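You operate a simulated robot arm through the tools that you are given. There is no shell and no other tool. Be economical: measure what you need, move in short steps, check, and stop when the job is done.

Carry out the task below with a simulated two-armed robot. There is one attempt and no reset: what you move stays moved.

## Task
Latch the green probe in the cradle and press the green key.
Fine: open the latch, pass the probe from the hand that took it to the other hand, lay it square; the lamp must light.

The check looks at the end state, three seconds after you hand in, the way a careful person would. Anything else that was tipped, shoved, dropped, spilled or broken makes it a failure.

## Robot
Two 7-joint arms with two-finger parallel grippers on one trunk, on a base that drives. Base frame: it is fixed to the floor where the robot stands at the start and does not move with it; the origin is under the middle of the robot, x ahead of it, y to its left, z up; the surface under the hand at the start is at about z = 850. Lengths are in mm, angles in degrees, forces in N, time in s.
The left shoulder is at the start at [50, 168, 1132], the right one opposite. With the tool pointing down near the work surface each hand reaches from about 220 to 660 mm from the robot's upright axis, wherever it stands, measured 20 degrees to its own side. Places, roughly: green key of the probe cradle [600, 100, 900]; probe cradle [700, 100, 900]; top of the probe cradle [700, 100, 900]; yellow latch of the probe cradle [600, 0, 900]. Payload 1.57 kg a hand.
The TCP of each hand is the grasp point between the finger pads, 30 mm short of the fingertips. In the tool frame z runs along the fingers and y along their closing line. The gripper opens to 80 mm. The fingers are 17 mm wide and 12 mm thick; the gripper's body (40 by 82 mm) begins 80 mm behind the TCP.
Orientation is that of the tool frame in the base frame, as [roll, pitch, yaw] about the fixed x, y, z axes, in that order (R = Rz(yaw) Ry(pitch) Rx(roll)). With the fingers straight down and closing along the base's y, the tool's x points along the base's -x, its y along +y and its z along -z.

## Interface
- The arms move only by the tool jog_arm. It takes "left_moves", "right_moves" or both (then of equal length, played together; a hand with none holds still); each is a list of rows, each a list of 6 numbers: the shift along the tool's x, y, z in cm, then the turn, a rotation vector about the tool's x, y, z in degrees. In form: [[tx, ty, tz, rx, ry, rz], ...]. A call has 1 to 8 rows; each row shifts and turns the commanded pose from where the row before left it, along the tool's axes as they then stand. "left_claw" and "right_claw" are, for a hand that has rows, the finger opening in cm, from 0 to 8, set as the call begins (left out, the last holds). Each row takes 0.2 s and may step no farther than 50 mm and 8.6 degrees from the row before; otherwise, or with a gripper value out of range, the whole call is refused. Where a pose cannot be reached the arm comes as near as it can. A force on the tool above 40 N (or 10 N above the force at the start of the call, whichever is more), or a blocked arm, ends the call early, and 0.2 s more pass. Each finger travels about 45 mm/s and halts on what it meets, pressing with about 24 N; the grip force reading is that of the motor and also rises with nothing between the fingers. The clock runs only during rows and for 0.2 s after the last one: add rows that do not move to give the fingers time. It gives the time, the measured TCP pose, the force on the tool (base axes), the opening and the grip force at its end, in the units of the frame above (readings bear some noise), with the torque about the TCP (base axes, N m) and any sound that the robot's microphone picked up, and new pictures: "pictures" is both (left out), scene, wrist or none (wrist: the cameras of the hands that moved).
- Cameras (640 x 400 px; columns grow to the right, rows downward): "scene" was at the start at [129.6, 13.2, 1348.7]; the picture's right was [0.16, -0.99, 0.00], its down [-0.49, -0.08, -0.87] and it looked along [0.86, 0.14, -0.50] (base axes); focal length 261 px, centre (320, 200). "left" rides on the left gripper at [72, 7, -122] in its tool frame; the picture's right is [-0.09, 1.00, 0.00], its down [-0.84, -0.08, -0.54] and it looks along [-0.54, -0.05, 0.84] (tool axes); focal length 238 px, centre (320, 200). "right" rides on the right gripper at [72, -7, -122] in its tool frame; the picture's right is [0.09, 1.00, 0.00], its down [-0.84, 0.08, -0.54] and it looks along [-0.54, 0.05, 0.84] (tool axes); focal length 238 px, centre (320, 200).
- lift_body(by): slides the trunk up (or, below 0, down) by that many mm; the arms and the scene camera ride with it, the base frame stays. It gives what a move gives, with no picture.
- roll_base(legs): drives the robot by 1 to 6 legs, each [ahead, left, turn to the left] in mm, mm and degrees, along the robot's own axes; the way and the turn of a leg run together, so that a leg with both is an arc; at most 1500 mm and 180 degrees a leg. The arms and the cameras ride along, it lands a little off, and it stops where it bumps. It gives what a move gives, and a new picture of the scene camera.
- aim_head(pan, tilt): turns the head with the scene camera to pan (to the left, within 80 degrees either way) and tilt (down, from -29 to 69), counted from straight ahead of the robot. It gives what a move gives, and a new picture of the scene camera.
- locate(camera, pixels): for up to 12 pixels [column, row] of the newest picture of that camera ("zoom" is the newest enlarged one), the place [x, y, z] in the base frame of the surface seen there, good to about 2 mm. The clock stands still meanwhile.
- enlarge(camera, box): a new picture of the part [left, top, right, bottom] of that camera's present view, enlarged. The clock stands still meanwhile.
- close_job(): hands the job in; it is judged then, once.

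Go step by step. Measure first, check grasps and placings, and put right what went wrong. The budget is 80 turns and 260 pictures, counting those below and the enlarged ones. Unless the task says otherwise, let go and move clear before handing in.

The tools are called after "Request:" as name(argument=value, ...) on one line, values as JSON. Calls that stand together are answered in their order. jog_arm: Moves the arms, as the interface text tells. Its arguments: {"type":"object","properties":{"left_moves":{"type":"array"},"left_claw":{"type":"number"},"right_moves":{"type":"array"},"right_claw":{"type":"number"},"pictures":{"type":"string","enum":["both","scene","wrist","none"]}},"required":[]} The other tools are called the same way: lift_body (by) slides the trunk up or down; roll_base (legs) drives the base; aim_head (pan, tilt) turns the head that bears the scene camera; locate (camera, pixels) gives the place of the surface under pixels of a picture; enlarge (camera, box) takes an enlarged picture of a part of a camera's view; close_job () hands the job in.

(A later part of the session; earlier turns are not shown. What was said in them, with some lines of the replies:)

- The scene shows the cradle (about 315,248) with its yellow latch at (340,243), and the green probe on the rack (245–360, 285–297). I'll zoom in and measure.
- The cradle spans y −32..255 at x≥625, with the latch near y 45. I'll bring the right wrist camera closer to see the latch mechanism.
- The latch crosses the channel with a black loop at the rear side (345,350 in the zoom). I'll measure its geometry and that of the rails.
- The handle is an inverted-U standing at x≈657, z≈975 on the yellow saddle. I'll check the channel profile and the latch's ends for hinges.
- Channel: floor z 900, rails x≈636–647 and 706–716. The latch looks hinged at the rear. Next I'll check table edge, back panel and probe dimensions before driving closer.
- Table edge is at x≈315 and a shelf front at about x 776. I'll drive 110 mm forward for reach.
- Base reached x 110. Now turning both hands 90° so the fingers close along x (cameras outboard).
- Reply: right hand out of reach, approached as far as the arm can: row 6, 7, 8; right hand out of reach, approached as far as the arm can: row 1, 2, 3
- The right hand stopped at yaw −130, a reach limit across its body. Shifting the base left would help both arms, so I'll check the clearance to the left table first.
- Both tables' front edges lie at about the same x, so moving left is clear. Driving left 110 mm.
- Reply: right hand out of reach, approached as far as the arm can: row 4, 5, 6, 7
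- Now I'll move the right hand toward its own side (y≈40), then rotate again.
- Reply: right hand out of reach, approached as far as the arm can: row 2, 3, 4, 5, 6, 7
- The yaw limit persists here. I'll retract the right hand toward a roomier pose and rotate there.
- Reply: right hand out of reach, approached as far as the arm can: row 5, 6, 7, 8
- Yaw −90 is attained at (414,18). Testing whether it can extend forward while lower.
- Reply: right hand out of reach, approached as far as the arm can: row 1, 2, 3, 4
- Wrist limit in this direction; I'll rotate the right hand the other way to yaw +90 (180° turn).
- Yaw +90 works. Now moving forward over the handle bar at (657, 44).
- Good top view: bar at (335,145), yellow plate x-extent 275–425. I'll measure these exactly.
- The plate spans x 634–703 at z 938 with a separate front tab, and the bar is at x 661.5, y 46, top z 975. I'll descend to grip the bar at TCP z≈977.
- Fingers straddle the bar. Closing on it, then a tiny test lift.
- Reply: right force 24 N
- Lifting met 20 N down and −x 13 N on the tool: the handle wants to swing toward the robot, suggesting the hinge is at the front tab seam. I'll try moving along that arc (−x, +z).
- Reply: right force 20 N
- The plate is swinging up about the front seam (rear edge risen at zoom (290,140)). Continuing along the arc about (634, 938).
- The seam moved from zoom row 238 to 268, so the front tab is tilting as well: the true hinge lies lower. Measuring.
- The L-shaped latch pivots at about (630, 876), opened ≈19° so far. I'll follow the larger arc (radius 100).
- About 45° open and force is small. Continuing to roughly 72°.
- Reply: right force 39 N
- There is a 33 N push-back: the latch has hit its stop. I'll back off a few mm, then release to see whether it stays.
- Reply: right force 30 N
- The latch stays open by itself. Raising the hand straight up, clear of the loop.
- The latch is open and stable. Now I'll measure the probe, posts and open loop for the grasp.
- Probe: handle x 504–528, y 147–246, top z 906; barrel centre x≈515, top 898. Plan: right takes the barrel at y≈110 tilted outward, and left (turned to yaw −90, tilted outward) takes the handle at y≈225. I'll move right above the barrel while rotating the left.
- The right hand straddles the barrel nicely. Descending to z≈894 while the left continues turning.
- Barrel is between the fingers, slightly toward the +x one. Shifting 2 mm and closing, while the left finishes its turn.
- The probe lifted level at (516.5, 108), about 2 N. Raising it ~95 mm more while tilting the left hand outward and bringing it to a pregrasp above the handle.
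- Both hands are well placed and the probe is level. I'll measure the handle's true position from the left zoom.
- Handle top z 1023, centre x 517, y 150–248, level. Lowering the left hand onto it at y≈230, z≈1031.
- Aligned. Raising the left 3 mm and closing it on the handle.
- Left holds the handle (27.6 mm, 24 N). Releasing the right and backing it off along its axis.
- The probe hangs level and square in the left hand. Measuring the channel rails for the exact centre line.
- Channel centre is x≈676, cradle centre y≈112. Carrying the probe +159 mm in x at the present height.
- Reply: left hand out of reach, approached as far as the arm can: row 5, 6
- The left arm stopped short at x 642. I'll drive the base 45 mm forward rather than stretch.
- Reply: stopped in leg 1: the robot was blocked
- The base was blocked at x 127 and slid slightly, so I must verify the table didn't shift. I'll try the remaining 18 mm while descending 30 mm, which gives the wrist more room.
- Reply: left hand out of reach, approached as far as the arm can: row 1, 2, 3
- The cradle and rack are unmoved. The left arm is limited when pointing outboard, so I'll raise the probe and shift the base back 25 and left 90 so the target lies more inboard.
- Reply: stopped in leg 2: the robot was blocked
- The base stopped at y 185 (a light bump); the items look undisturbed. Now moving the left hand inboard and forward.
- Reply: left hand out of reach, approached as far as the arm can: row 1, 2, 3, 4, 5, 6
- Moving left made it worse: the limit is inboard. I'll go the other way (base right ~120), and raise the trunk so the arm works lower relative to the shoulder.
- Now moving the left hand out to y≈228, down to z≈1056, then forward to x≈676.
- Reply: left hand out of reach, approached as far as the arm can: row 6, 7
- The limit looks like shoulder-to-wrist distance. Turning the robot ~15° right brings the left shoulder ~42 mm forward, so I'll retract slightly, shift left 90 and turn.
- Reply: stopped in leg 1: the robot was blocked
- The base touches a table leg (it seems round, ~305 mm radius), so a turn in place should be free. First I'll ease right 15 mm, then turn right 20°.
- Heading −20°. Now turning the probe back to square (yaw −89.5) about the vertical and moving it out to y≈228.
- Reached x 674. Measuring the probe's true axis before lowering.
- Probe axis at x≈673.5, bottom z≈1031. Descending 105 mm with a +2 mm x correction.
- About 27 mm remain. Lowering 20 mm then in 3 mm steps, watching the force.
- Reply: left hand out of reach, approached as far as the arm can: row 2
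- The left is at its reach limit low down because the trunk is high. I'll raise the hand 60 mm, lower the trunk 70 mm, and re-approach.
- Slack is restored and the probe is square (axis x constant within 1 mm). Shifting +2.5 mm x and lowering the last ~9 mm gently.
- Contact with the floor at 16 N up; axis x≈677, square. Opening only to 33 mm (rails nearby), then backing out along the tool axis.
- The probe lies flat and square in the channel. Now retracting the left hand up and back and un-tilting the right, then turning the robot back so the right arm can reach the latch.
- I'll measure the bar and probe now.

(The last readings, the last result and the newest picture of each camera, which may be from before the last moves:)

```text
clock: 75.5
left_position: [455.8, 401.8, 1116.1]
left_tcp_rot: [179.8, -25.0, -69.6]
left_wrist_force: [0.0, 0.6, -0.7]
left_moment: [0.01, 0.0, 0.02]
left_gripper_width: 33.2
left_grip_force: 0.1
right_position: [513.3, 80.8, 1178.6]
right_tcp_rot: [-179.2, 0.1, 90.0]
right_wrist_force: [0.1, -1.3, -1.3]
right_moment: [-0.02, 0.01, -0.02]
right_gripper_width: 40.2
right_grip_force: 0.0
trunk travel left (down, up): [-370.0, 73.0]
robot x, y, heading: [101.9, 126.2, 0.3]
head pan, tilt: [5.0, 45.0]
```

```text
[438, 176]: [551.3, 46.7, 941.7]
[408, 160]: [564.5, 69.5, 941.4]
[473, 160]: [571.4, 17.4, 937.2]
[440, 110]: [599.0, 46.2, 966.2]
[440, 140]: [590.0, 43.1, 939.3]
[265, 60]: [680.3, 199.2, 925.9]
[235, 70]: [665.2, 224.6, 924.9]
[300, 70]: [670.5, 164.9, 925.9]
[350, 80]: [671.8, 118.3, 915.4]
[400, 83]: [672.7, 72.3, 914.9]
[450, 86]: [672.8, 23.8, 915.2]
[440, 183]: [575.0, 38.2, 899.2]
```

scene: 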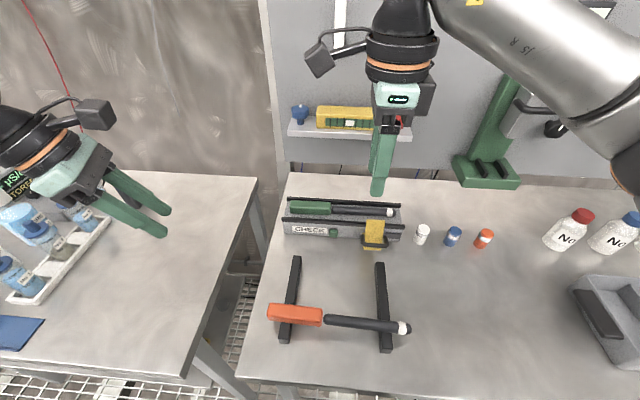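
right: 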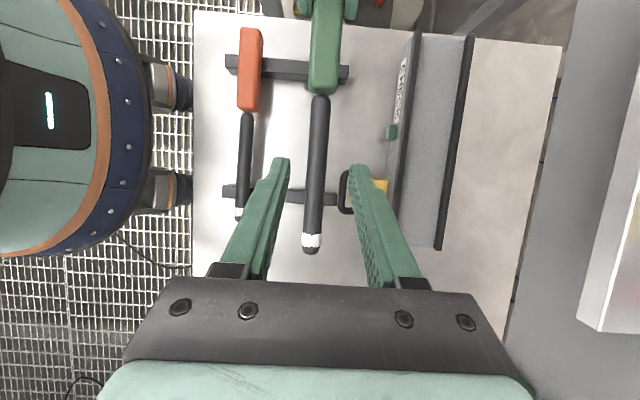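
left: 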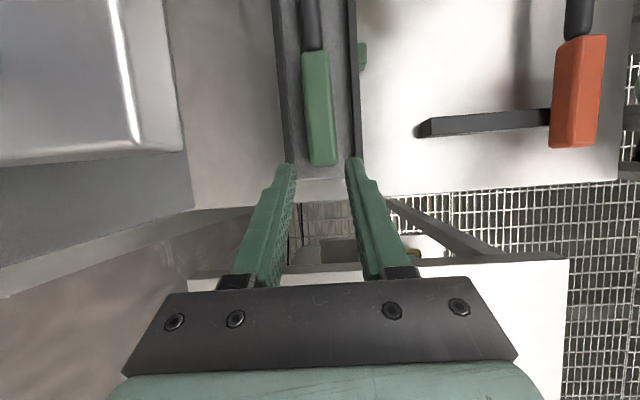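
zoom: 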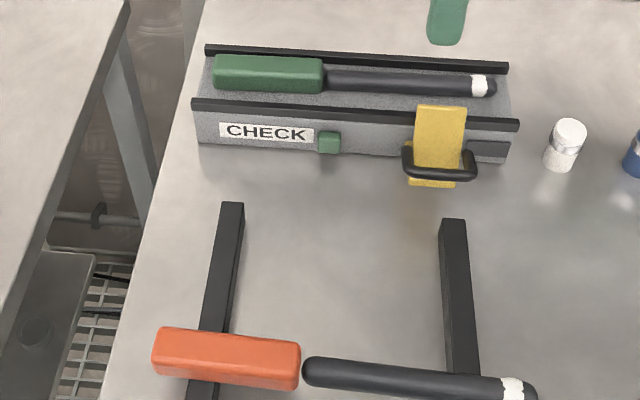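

Bar at about (554, 44, 938). Moving the right hand above it.

Request:
jog_arm(right_moves=[[-0.93, 1.05, 4.2, 0, 0, 0], [-0.93, 1.05, 4.2, 0, 0, 0], [-0.93, 1.05, 4.2, 0, 0, 0], [-0.93, 1.05, 4.2, 0, 0, 0], [0, 0, 0, 0, 0, 0]], right_claw=2.8)

Request:
locate(camera="right", pixels=[[320, 140]])

Request:
enlarge(camera="right", box=[240, 80, 400, 240])

```text
clock: 76.8
left_position: [457.0, 401.8, 1116.4]
left_tcp_rot: [179.9, -25.0, -69.7]
left_wrist_force: [-0.5, -0.2, -0.4]
left_moment: [0.0, 0.02, -0.05]
left_gripper_width: 32.9
left_grip_force: 0.0
right_position: [551.4, 43.6, 1009.6]
right_tcp_rot: [-179.1, 0.1, 90.0]
right_wrist_force: [0.2, 0.0, -0.3]
right_moment: [0.01, -0.04, -0.03]
right_gripper_width: 28.1
right_grip_force: 0.0
trunk travel left (down, up): [-370.0, 73.0]
robot x, y, heading: [108.4, 130.9, -0.2]
head pan, tilt: [5.0, 45.0]
```

scene: 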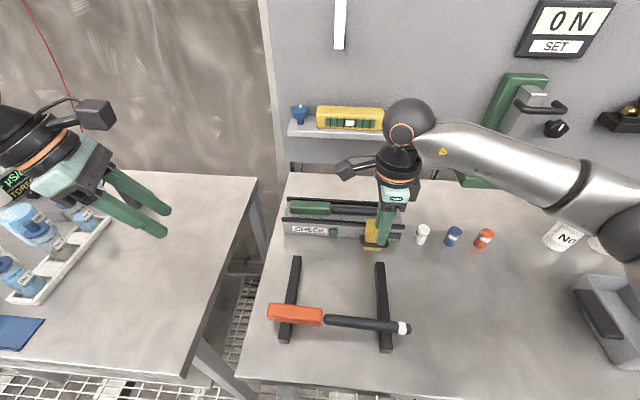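
right: 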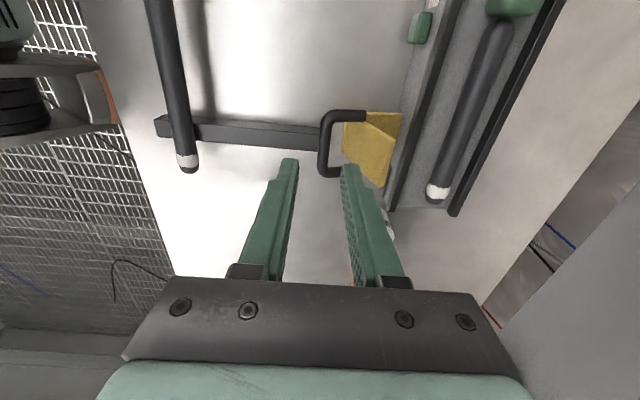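

```text
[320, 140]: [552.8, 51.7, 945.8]
```

```text
2.50 times, centred on (320, 160) of right
```

zoom: 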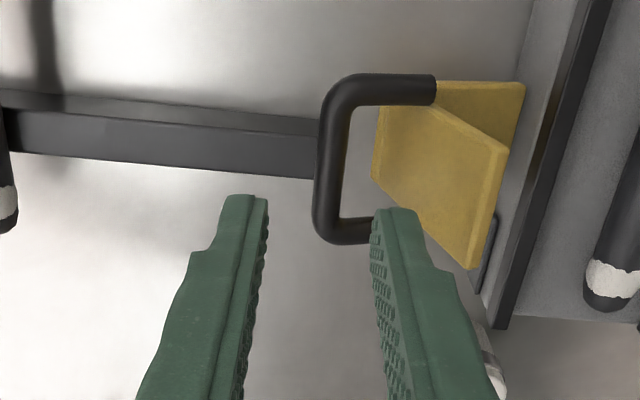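

Bar centre ~(553.5, z 941). Narrowing to 22 mm and descending to z≈954.

Request:
jog_arm(right_moves=[[0, 0.22, 0, 0, 0, 0], [0, 0, 2.0, 0, 0, 0], [0, 0, 2.0, 0, 0, 0], [0, 0, 1.5, 0, 0, 0], [0, 0, 0, 0, 0, 0]], right_claw=2.2, pictures="wrist")

Request:
enlarge(camera="right", box=[240, 80, 400, 240])

```text
clock: 78.0
left_position: [457.5, 402.8, 1117.7]
left_tcp_rot: [179.8, -25.1, -69.5]
left_wrist_force: [-0.2, -0.2, 0.6]
left_moment: [0.02, -0.01, -0.01]
left_gripper_width: 33.1
left_grip_force: 0.1
right_position: [555.4, 43.2, 955.9]
right_tcp_rot: [-179.1, 0.1, 89.9]
right_wrist_force: [0.2, -0.5, 0.0]
right_moment: [-0.03, -0.02, 0.01]
right_gripper_width: 22.1
right_grip_force: 0.0
trunk travel left (down, up): [-370.0, 73.0]
robot x, y, heading: [105.4, 125.8, -0.1]
head pan, tilt: [5.0, 45.0]
```

right: 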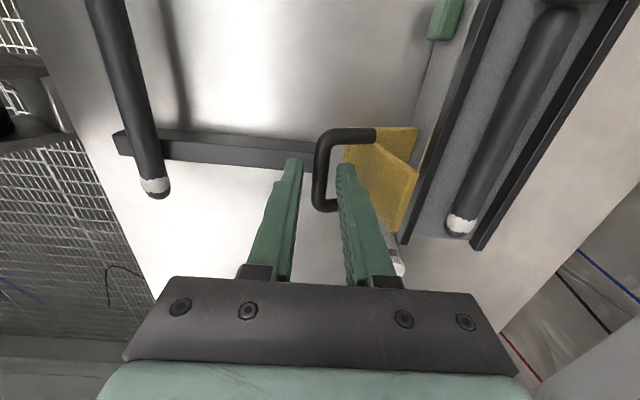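

```text
2.50 times, centred on (320, 160) of right
```

zoom: 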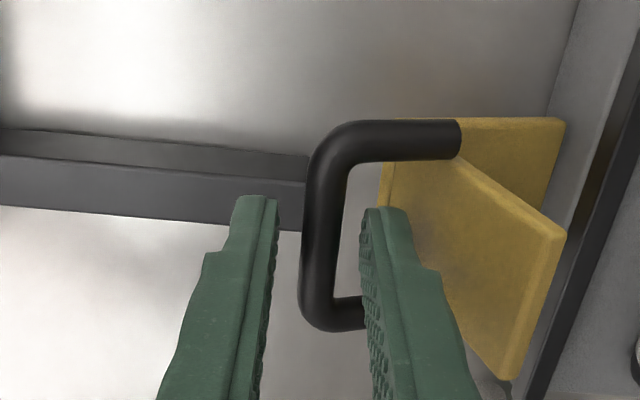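

Closing on the bar, then beginning the reverse arc.

Request:
jog_arm(right_moves=[[0, 0, 0, 0, 0, 0], [0, 0, 0, 0, 0, 0], [0, 0, 0, 0, 0, 0], [0, 0.85, -0.86, 0, 0, 0], [0, 0.94, -0.75, 0, 0, 0], [0, 1.03, -0.63, 0, 0, 0], [0, 1.1, -0.5, 0, 0, 0], [0, 0, 0, 0, 0, 0]], right_claw=0, pictures="wrist")

```text
clock: 79.8
left_position: [456.0, 401.8, 1117.5]
left_tcp_rot: [179.9, -25.0, -69.7]
left_wrist_force: [-0.1, 0.0, -0.1]
left_moment: [0.0, 0.0, -0.01]
left_gripper_width: 32.8
left_grip_force: 0.1
right_position: [596.4, 42.5, 982.3]
right_tcp_rot: [-179.2, 0.0, 89.9]
right_wrist_force: [-2.3, 0.8, 5.2]
right_moment: [0.27, 0.03, 0.3]
right_gripper_width: 9.4
right_grip_force: 27.7
trunk travel left (down, up): [-370.0, 73.0]
robot x, y, heading: [101.6, 124.5, -0.1]
head pan, tilt: [5.0, 45.0]
```

right: 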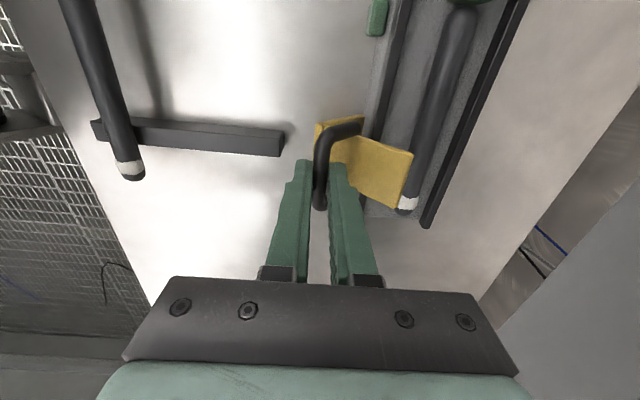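

Latch follows well with small forces. Continuing to closed.

Request:
jog_arm(right_moves=[[0, 1.15, -0.37, 0, 0, 0], [0, 1.2, -0.22, 0, 0, 0], [0, 1.2, -0.07, 0, 0, 0], [0, 1.2, 0.07, 0, 0, 0], [0, 1.2, 0.25, 0, 0, 0], [0, 0.6, 0.2, 0, 0, 0], [0, 0, 0, 0, 0, 0]])

Request:
enlarge(camera="scene", box=[270, 170, 430, 270])

Request:
enlarge(camera="right", box=[240, 80, 400, 240])

```text
clock: 81.3
left_position: [456.5, 402.0, 1116.1]
left_tcp_rot: [179.8, -25.0, -69.5]
left_wrist_force: [-0.8, 0.4, 0.4]
left_moment: [0.01, 0.02, -0.03]
left_gripper_width: 32.7
left_grip_force: 0.0
right_position: [658.8, 41.6, 981.4]
right_tcp_rot: [-179.1, 0.1, 90.0]
right_wrist_force: [-0.2, 3.2, -1.8]
right_moment: [-0.12, 0.05, 0.07]
right_gripper_width: 9.3
right_grip_force: 27.8
trunk travel left (down, up): [-370.0, 73.0]
robot x, y, heading: [101.5, 130.3, 0.1]
head pan, tilt: [5.0, 45.0]
```

scene: 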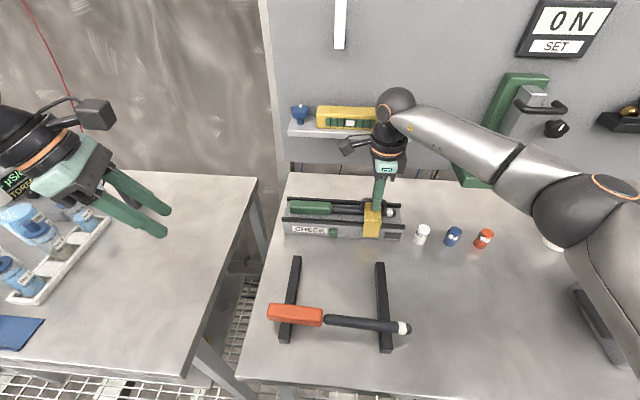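
right: 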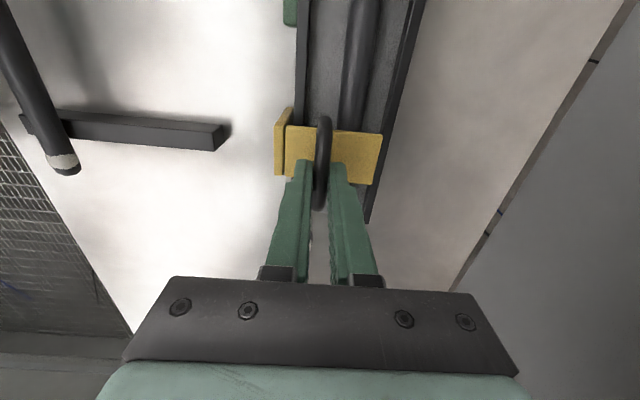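

```text
4.00 times, centred on (350, 220) of scene
```

zoom: 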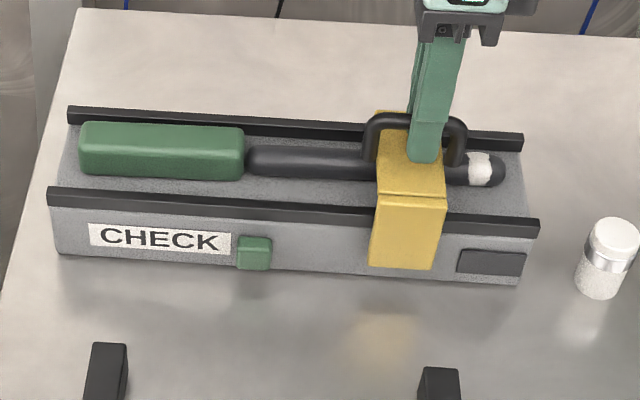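

```text
2.50 times, centred on (320, 160) of right
```

zoom: 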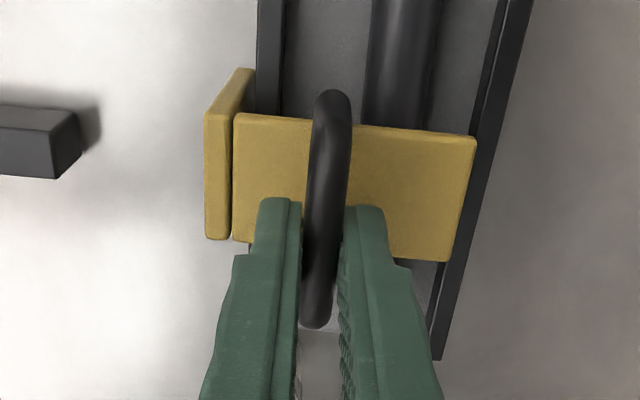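

Nearly closed. Pressing a bit further along +x and down to seat it (watching force).

Request:
jog_arm(right_moves=[[0, 0.25, 0.2, 0, 0, 0], [0, 0.25, 0.25, 0, 0, 0], [0, 0.1, 0.3, 0, 0, 0], [0, 0, 0.3, 0, 0, 0], [0, 0, 0, 0, 0, 0]], pictures="none")

Request:
enlarge(camera="scene", box=[270, 170, 430, 270])

Request:
locate(camera="zoom", pixels=[[395, 205], [400, 250], [400, 188], [395, 165], [390, 115], [455, 122], [385, 120]])

```text
clock: 82.5
left_position: [452.7, 402.7, 1117.6]
left_tcp_rot: [-179.9, -25.1, -69.6]
left_wrist_force: [-0.1, 0.1, -0.1]
left_moment: [-0.02, 0.0, 0.01]
left_gripper_width: 33.1
left_grip_force: 0.0
right_position: [660.7, 43.0, 974.7]
right_tcp_rot: [-179.2, 0.1, 90.0]
right_wrist_force: [-19.5, -0.7, 19.5]
right_moment: [0.0, 0.13, 0.0]
right_gripper_width: 9.5
right_grip_force: 28.1
trunk travel left (down, up): [-370.0, 73.0]
robot x, y, heading: [102.3, 123.4, 0.1]
head pan, tilt: [5.0, 45.0]
```

```text
4.00 times, centred on (350, 220) of scene
```

zoom: 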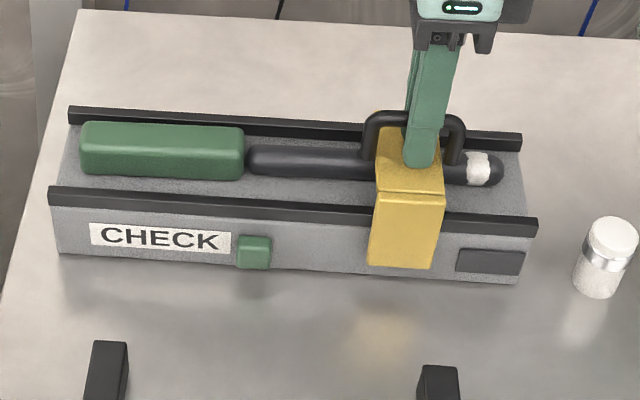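

```text
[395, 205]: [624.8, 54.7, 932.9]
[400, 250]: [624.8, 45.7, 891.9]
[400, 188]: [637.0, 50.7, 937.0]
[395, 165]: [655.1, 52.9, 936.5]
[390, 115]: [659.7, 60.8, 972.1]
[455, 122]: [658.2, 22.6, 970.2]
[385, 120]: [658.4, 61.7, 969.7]
```

The front face is back at x 624.8 top and bottom, so the latch is fully closed. Releasing and lifting away.

Request:
jog_arm(right_moves=[[0, -0.15, -0.2, 0, 0, 0], [0, 0, 0, 0, 0, 0]], right_claw=2.6, pictures="none")

Request:
jog_arm(right_moves=[[0, 0, 0, 0, 0, 0], [0, 0, -2, 0, 0, 0], [0, 0, -3, 0, 0, 0], [0, 0, -4, 0, 0, 0], [0, 0, 0, 0, 0, 0]])

Request:
enlarge(camera="scene", box=[270, 170, 430, 270])

Request:
locate(camera="zoom", pixels=[[255, 240], [254, 265], [242, 250], [270, 255], [405, 205], [405, 255], [400, 115], [170, 135], [300, 150], [240, 245], [490, 262]])

```text
clock: 83.2
left_position: [458.0, 402.5, 1114.2]
left_tcp_rot: [179.8, -25.0, -69.6]
left_wrist_force: [0.8, -0.2, -0.5]
left_moment: [0.01, -0.03, 0.01]
left_gripper_width: 33.1
left_grip_force: 0.0
right_position: [665.5, 41.7, 972.9]
right_tcp_rot: [-179.2, 0.2, 89.8]
right_wrist_force: [0.5, 0.0, -0.1]
right_moment: [-0.01, 0.03, 0.0]
right_gripper_width: 26.0
right_grip_force: 0.1
trunk travel left (down, up): [-370.0, 73.0]
robot x, y, heading: [104.3, 129.2, 0.2]
head pan, tilt: [5.0, 45.0]
```

```text
clock: 83.8
left_position: [456.7, 400.5, 1116.2]
left_tcp_rot: [179.7, -25.0, -69.6]
left_wrist_force: [0.8, 0.6, -0.2]
left_moment: [0.02, 0.01, 0.04]
left_gripper_width: 32.9
left_grip_force: 0.0
right_position: [658.6, 41.3, 981.9]
right_tcp_rot: [-177.3, 0.6, 90.0]
right_wrist_force: [3.3, -0.7, -10.4]
right_moment: [0.25, 0.77, 0.02]
right_gripper_width: 26.3
right_grip_force: 0.1
trunk travel left (down, up): [-370.0, 73.0]
robot x, y, heading: [106.2, 128.1, -0.0]
head pan, tilt: [5.0, 45.0]
stopped in row 3 (right hand): the force on the tool passed its limit at 58 N (the readings are from after the stop); the commanded pose is now the measured one
```

scene: 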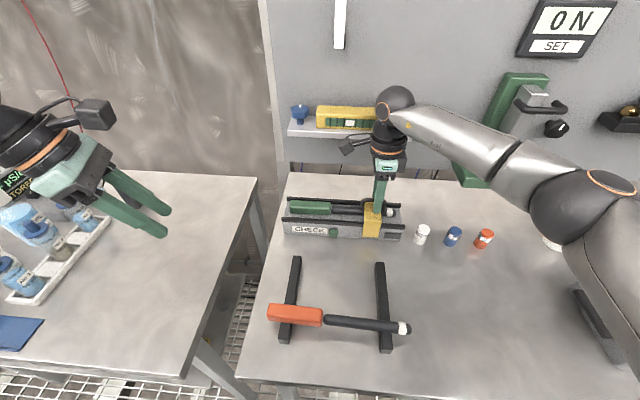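
right: 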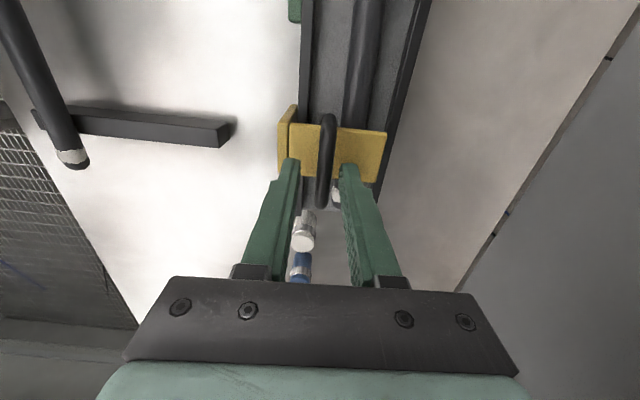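

```text
4.00 times, centred on (350, 220) of scene
```

zoom: 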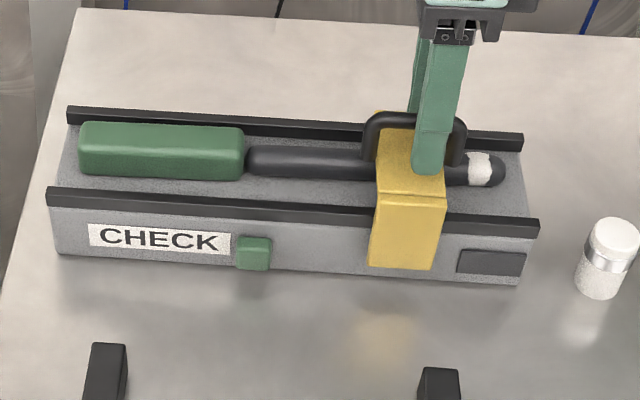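

```text
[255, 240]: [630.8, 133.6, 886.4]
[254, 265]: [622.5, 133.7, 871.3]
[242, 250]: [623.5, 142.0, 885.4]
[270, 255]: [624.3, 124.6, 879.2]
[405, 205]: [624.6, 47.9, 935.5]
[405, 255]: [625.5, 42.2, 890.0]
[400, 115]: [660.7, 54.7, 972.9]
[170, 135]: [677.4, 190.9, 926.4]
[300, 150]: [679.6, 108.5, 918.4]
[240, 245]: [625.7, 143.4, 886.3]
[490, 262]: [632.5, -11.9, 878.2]
```

The lift was stopped at 58 N: a finger seems snagged on the loop, though the latch is still closed (624.6/625.5). Taking a closer look.

Request:
enlarge(camera="right", box=[250, 90, 400, 240])

Request:
enlarge(camera="scene", box=[340, 160, 410, 250])

```text
2.67 times, centred on (325, 165) of right
```

zoom: 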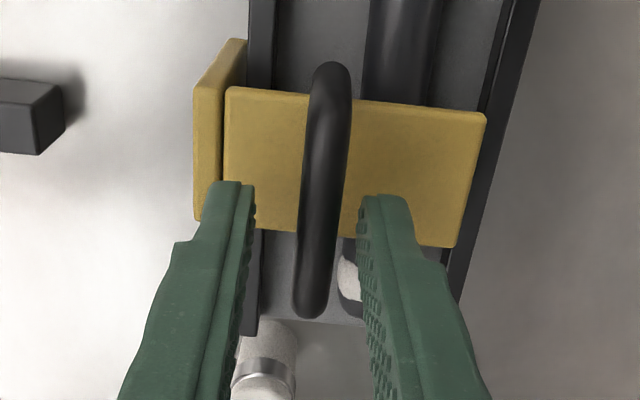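

```text
4.44 times, centred on (375, 205) of scene
```

zoom: 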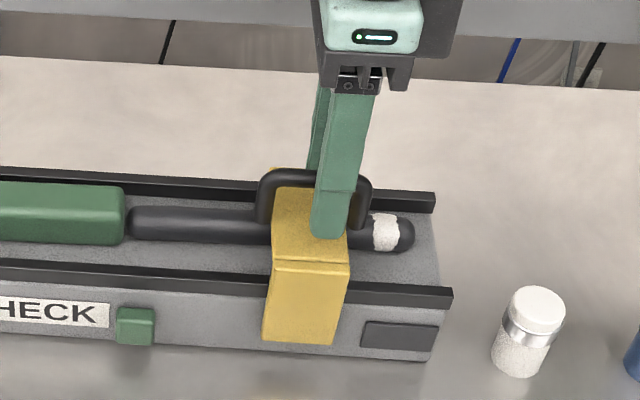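

The bar is now centred between open fingers with gaps on both sides. Lifting again slowly.

Request:
jog_arm(right_moves=[[0, 0, -0.3, 0, 0, 0], [0, 0, -0.7, 0, 0, 0], [0, 0, 0, 0, 0, 0]], right_claw=3.2, pictures="wrist")

Request:
enlarge(camera="right", box=[250, 90, 400, 240])

```text
clock: 84.6
left_position: [456.0, 402.1, 1116.5]
left_tcp_rot: [179.9, -25.1, -69.7]
left_wrist_force: [0.8, -0.4, 0.3]
left_moment: [-0.02, -0.02, 0.01]
left_gripper_width: 32.9
left_grip_force: 0.1
right_position: [659.3, 42.8, 994.6]
right_tcp_rot: [-177.6, 0.4, 90.0]
right_wrist_force: [-0.5, -0.1, 0.7]
right_moment: [0.01, 0.01, -0.02]
right_gripper_width: 32.0
right_grip_force: 0.0
trunk travel left (down, up): [-370.0, 73.0]
robot x, y, heading: [99.6, 129.2, -0.0]
head pan, tilt: [5.0, 45.0]
```

right: 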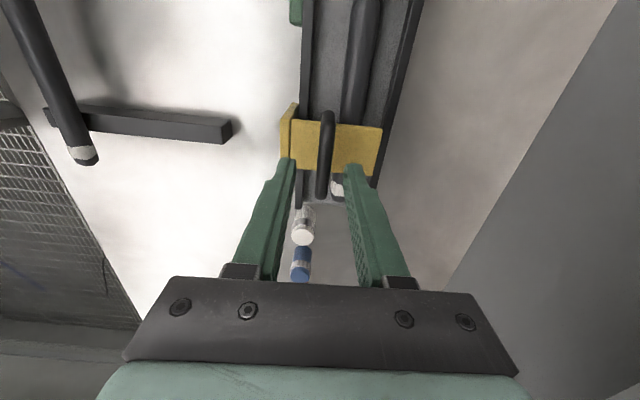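

```text
2.67 times, centred on (325, 165) of right
```

zoom: 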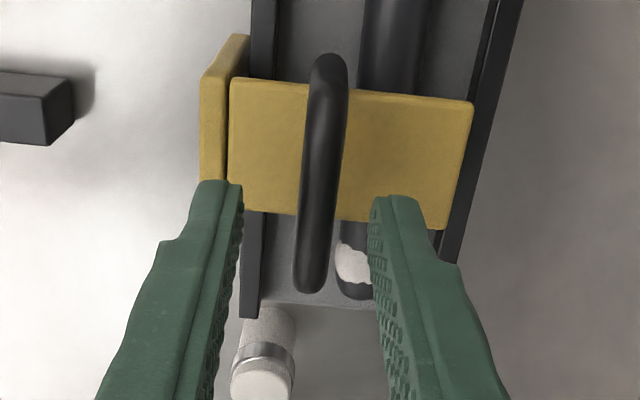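

Free now, and the latch remains closed. Moving up, back and across to in front of the green key (y≈133).

Request:
jog_arm(right_moves=[[0, 0, -2.5, 0, 0, 0], [0, 0, -2.5, 0, 0, 0], [3.0, -3.0, 0, 0, 0, 0], [3.0, -3.0, 0, 0, 0, 0], [3.0, -3.0, 0, 0, 0, 0], [0, 0, 0, 0, 0, 0]], right_claw=0)

Request:
enlarge(camera="scene", box=[270, 170, 430, 270])

```text
clock: 86.0
left_position: [457.3, 402.5, 1116.9]
left_tcp_rot: [179.8, -25.1, -69.7]
left_wrist_force: [-0.6, 0.3, -0.7]
left_moment: [0.0, 0.02, -0.04]
left_gripper_width: 33.0
left_grip_force: 0.1
right_position: [572.7, 131.4, 1048.7]
right_tcp_rot: [-177.6, 0.5, 90.0]
right_wrist_force: [0.1, -0.7, -0.4]
right_moment: [0.04, 0.05, 0.01]
right_gripper_width: 0.0
right_grip_force: 22.0
trunk travel left (down, up): [-370.0, 73.0]
robot x, y, heading: [100.9, 127.7, 0.2]
head pan, tilt: [5.0, 45.0]
```

scene: 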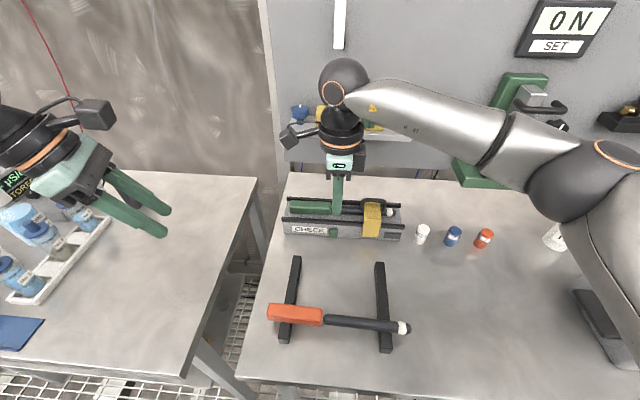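
right: 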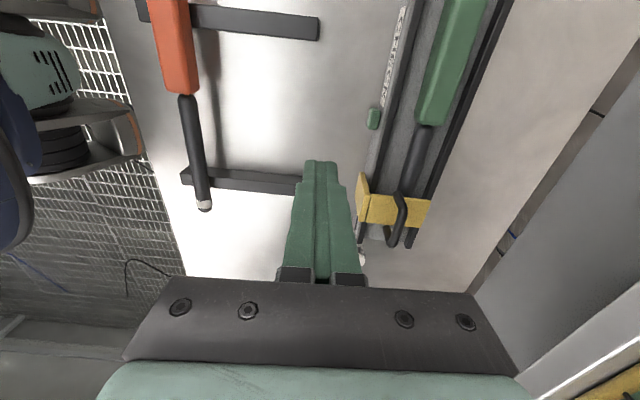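

```text
4.00 times, centred on (350, 220) of scene
```

zoom: 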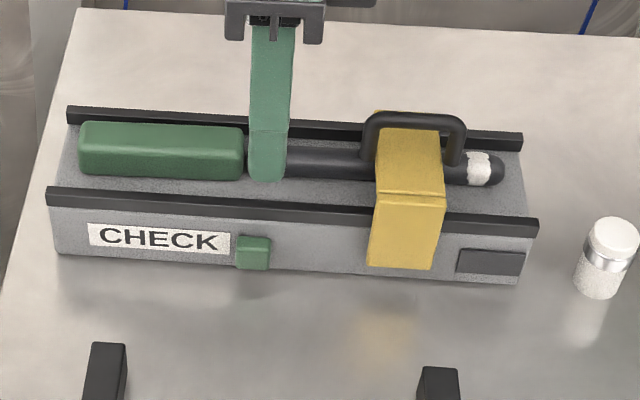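

Latch still closed and probe in place. Descending in front of the key to tip height ≈865.

Request:
jog_arm(right_moves=[[0.1, 0, 3.9, -2.4, 0, 0], [0.1, 0, 3.9, 0, 0, 0], [0, 0, 3.9, 0, 0, 0], [0, 0, 3.8, 0, 0, 0], [0, 0, 0, 0, 0, 0]])

Request:
enlarge(camera="right", box=[250, 60, 430, 240])

Request:
enlarge(camera="scene", box=[290, 190, 410, 270])

```text
clock: 87.2
left_position: [456.9, 401.6, 1115.4]
left_tcp_rot: [179.9, -25.0, -69.6]
left_wrist_force: [-1.3, 0.2, 0.0]
left_moment: [0.03, -0.01, 0.0]
left_gripper_width: 33.1
left_grip_force: 0.0
right_position: [570.2, 131.8, 891.8]
right_tcp_rot: [-179.9, 0.5, 90.0]
right_wrist_force: [0.3, 0.8, 0.2]
right_moment: [0.03, 0.01, 0.05]
right_gripper_width: 0.0
right_grip_force: 21.1
trunk travel left (down, up): [-370.0, 73.0]
robot x, y, heading: [101.2, 128.3, 0.1]
head pan, tilt: [5.0, 45.0]
```

scene: 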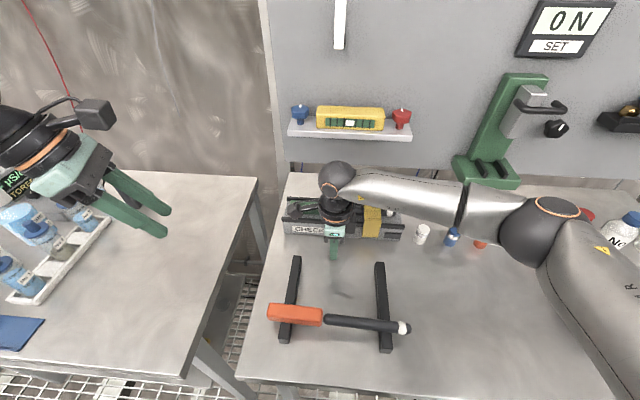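
right: 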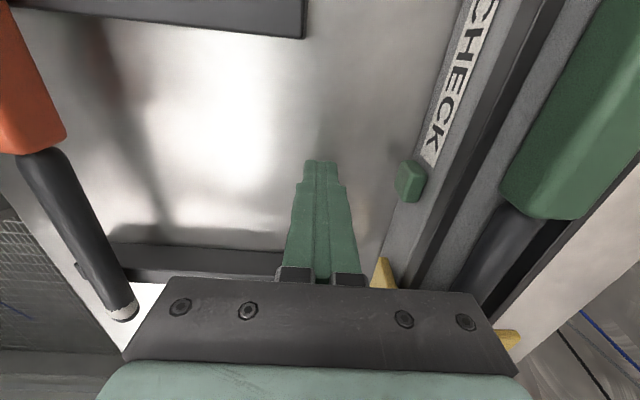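

```text
2.22 times, centred on (340, 150) of right
```

zoom: 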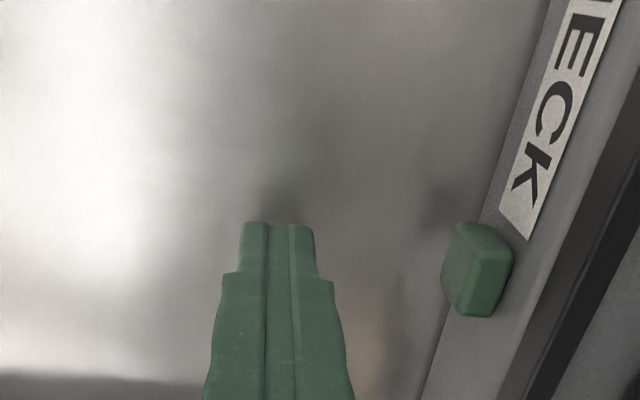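

```text
5.00 times, centred on (350, 230) of scene
```

zoom: 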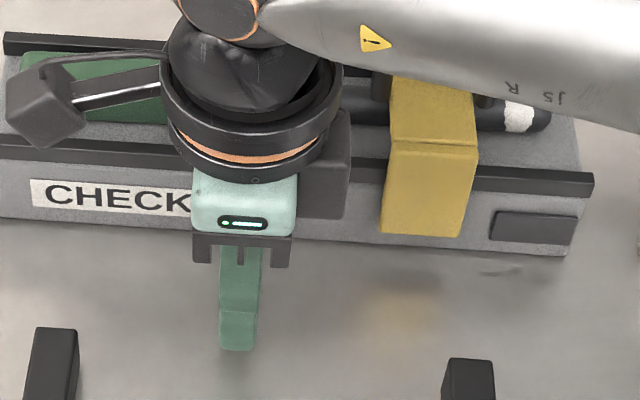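

Fingers are in front of the key. Checking the key position, then pressing along +x.

Request:
locate(camera="right", pixels=[[405, 180], [412, 165], [412, 197], [402, 190], [420, 180], [320, 165]])

```text
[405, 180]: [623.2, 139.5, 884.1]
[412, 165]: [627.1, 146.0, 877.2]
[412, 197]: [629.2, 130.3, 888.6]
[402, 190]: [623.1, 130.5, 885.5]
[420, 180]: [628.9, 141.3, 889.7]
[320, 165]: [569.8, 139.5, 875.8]
```

Key centre ≈(623, 136, 879). Approaching 36 mm, then pressing in small steps.

Request:
jog_arm(right_moves=[[0.2, 1.2, 0, 0, 0, 0], [0.2, 1.2, 0, 0, 0, 0], [0, 1.2, 0, 0, 0, 0], [0, 0.25, 0, 0, 0, 0], [0, 0.25, 0, 0, 0, 0], [0, 0.25, 0, 0, 0, 0], [0, 0, 0, 0, 0, 0]])

Request:
enlarge(camera="scene", box=[290, 190, 410, 270])

Request:
enlarge(camera="right", box=[250, 100, 410, 240])

```text
clock: 88.8
left_position: [456.5, 402.1, 1117.1]
left_tcp_rot: [179.7, -25.0, -69.6]
left_wrist_force: [-0.3, 0.7, 0.2]
left_moment: [0.01, -0.01, -0.02]
left_gripper_width: 33.0
left_grip_force: 0.1
right_position: [613.0, 136.4, 892.5]
right_tcp_rot: [-179.9, 0.4, 90.0]
right_wrist_force: [-1.0, 0.8, -0.7]
right_moment: [0.0, 0.0, -0.01]
right_gripper_width: 0.0
right_grip_force: 21.0
trunk travel left (down, up): [-370.0, 73.0]
robot x, y, heading: [101.6, 129.8, -0.1]
head pan, tilt: [5.0, 45.0]
```

scene: 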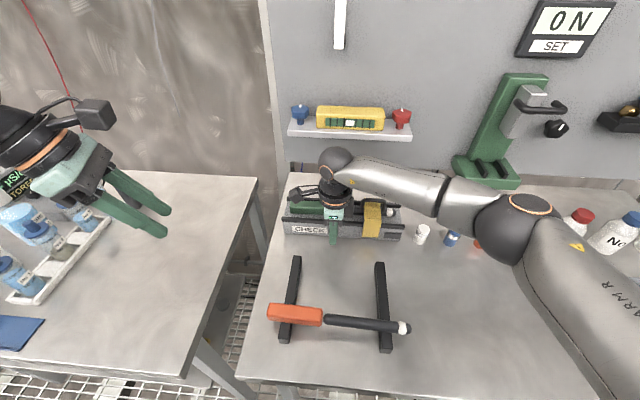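
right: 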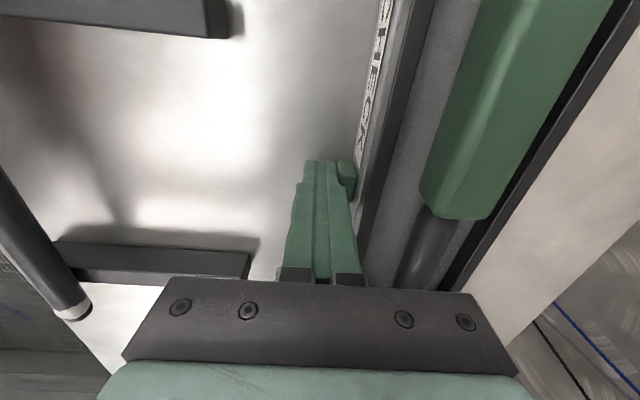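

```text
5.00 times, centred on (350, 230) of scene
```

zoom: 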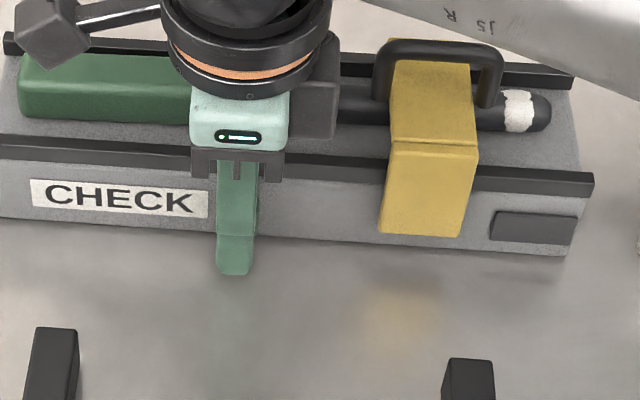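

```text
2.86 times, centred on (330, 170) of right
```

zoom: 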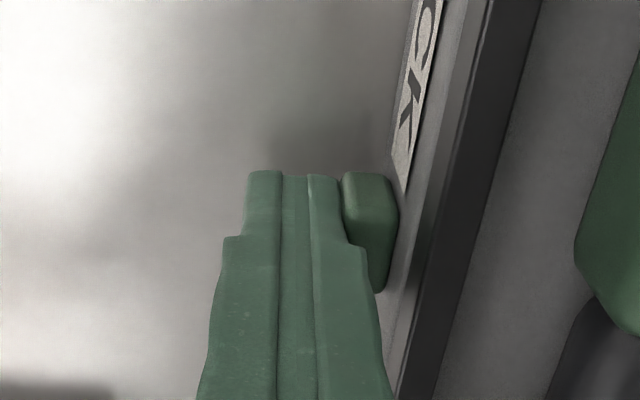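

The finger is about to touch the key (zoom 340,200). Pressing on in 2 mm steps.

Request:
jog_arm(right_moves=[[0, 0.2, 0, 0, 0, 0], [0, 0.2, 0, 0, 0, 0], [0, 0.2, 0, 0, 0, 0], [0, 0.15, 0, 0, 0, 0], [0, 0, 0, 0, 0, 0]])

Request:
enlarge(camera="scene", box=[290, 190, 410, 270])

Request:
enlarge(camera="right", box=[250, 100, 410, 240])

```text
clock: 90.0
left_position: [456.1, 402.3, 1115.3]
left_tcp_rot: [179.9, -25.1, -69.6]
left_wrist_force: [-0.6, -0.1, 0.6]
left_moment: [-0.01, 0.02, 0.01]
left_gripper_width: 33.0
left_grip_force: 0.2
right_position: [619.4, 136.3, 892.7]
right_tcp_rot: [180.0, 0.5, 90.1]
right_wrist_force: [-6.4, -2.0, 0.6]
right_moment: [-0.05, 0.08, -0.04]
right_gripper_width: 0.0
right_grip_force: 21.1
trunk travel left (down, up): [-370.0, 73.0]
robot x, y, heading: [103.7, 127.2, 0.0]
head pan, tilt: [5.0, 45.0]
heard: click
```

scene: 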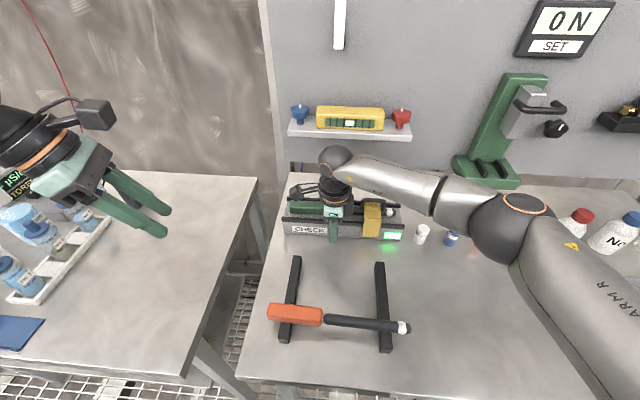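
right: 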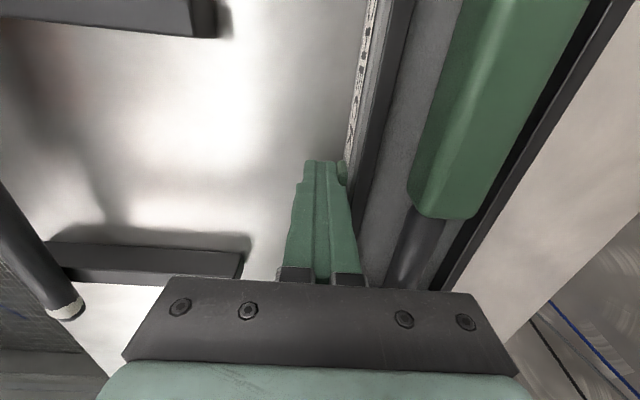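

```text
5.00 times, centred on (350, 230) of scene
```

zoom: 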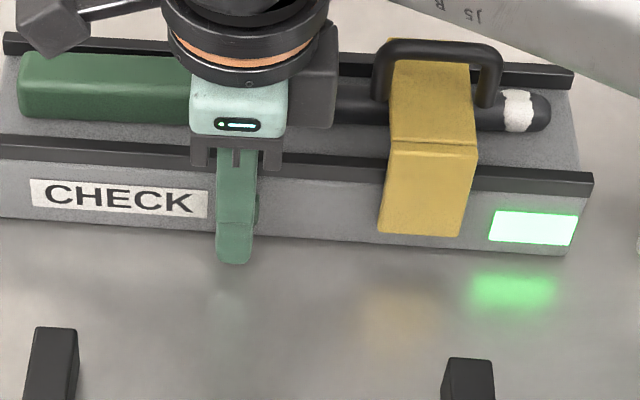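

```text
2.86 times, centred on (330, 170) of right
```

zoom: 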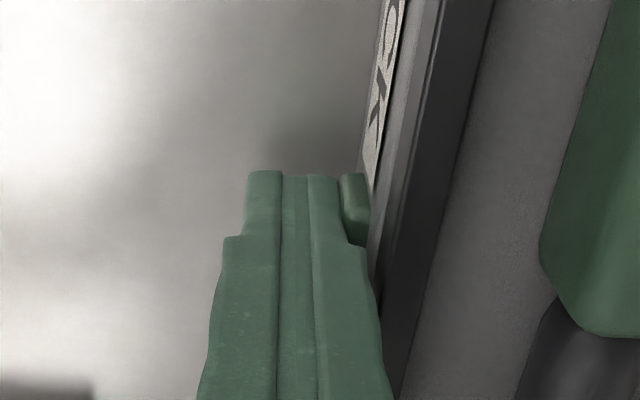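

Click heard and the lamp is lit green (zoom 533,228). Backing off and raising the hand clear.

Request:
jog_arm(right_moves=[[0, -1.2, 0, 0, 0, 0], [0, -2.5, 0, 0, 0, 0], [0, -1.5, -1.5, 0, 0, 0], [0, 0, -4, 0, 0, 0], [0, 0, -4, 0, 0, 0], [0, 0, -4, 0, 0, 0], [0, -2, -3, 0, 0, 0], [0, 0, 0, 0, 0, 0]])

Request:
enlarge(camera="scene", box=[260, 170, 430, 290])

Request:
locate(camera="zoom", pixels=[[120, 125], [200, 132], [280, 140], [330, 142], [460, 155], [410, 190], [410, 235]])

```text
clock: 91.8
left_position: [455.7, 402.2, 1115.6]
left_tcp_rot: [179.8, -25.0, -69.5]
left_wrist_force: [-0.7, 0.2, -0.6]
left_moment: [0.02, 0.02, -0.03]
left_gripper_width: 33.1
left_grip_force: 0.0
right_position: [547.5, 135.4, 1057.4]
right_tcp_rot: [180.0, 0.6, 90.1]
right_wrist_force: [-0.1, -0.2, -0.5]
right_moment: [0.03, 0.02, 0.01]
right_gripper_width: 0.1
right_grip_force: 21.3
trunk travel left (down, up): [-370.0, 73.0]
robot x, y, heading: [102.6, 129.7, 0.2]
head pan, tilt: [5.0, 45.0]
```

scene: 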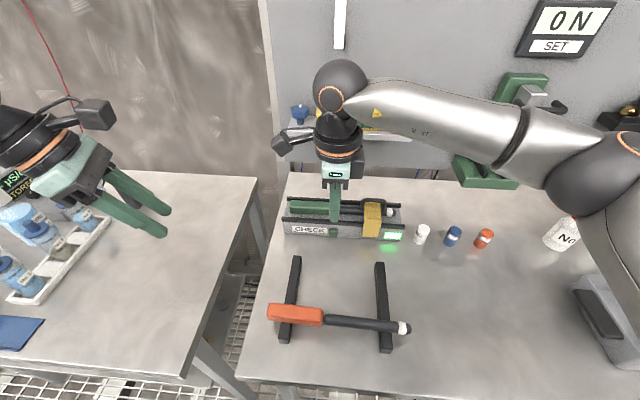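
right: 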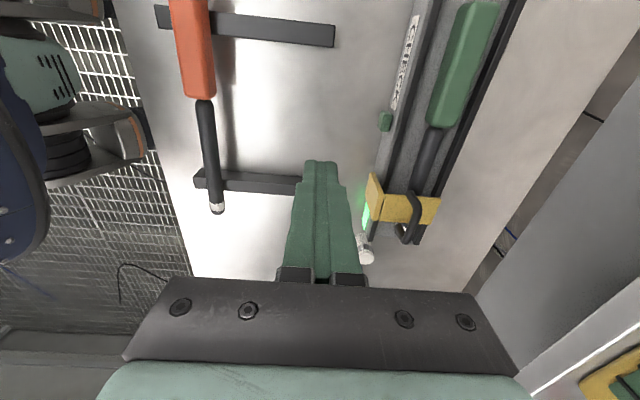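

```text
3.33 times, centred on (345, 230) of scene
```

zoom: 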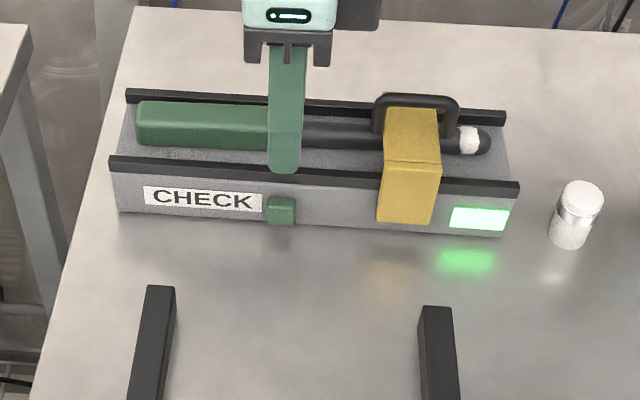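

```text
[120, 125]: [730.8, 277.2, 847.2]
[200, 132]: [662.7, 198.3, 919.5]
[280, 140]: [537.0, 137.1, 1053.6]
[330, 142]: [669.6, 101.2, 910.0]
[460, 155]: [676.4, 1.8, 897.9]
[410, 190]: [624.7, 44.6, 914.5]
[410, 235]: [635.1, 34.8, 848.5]
```

The lamp stays lit, the latch is closed, the probe lies square and both hands are clear. Handing in.

Request:
close_job()

```text
The job is handed in.
```

The green probe is latched in the cradle and lying square. I pressed the green key, heard a click, and the lamp lit green and stayed lit after I backed off. The right hand took the probe and passed it to the left hand, which laid it in the cradle. Both hands are clear.

The base bumped an obstacle low down by the tables, probably a leg, three times on the way. I measured the cradle and rack after the first bump and they hadn't moved. After the other two I only looked at the pictures, and nothing seemed out of place. One lift off the latch handle was stopped at 58 N, and the latch stayed closed.
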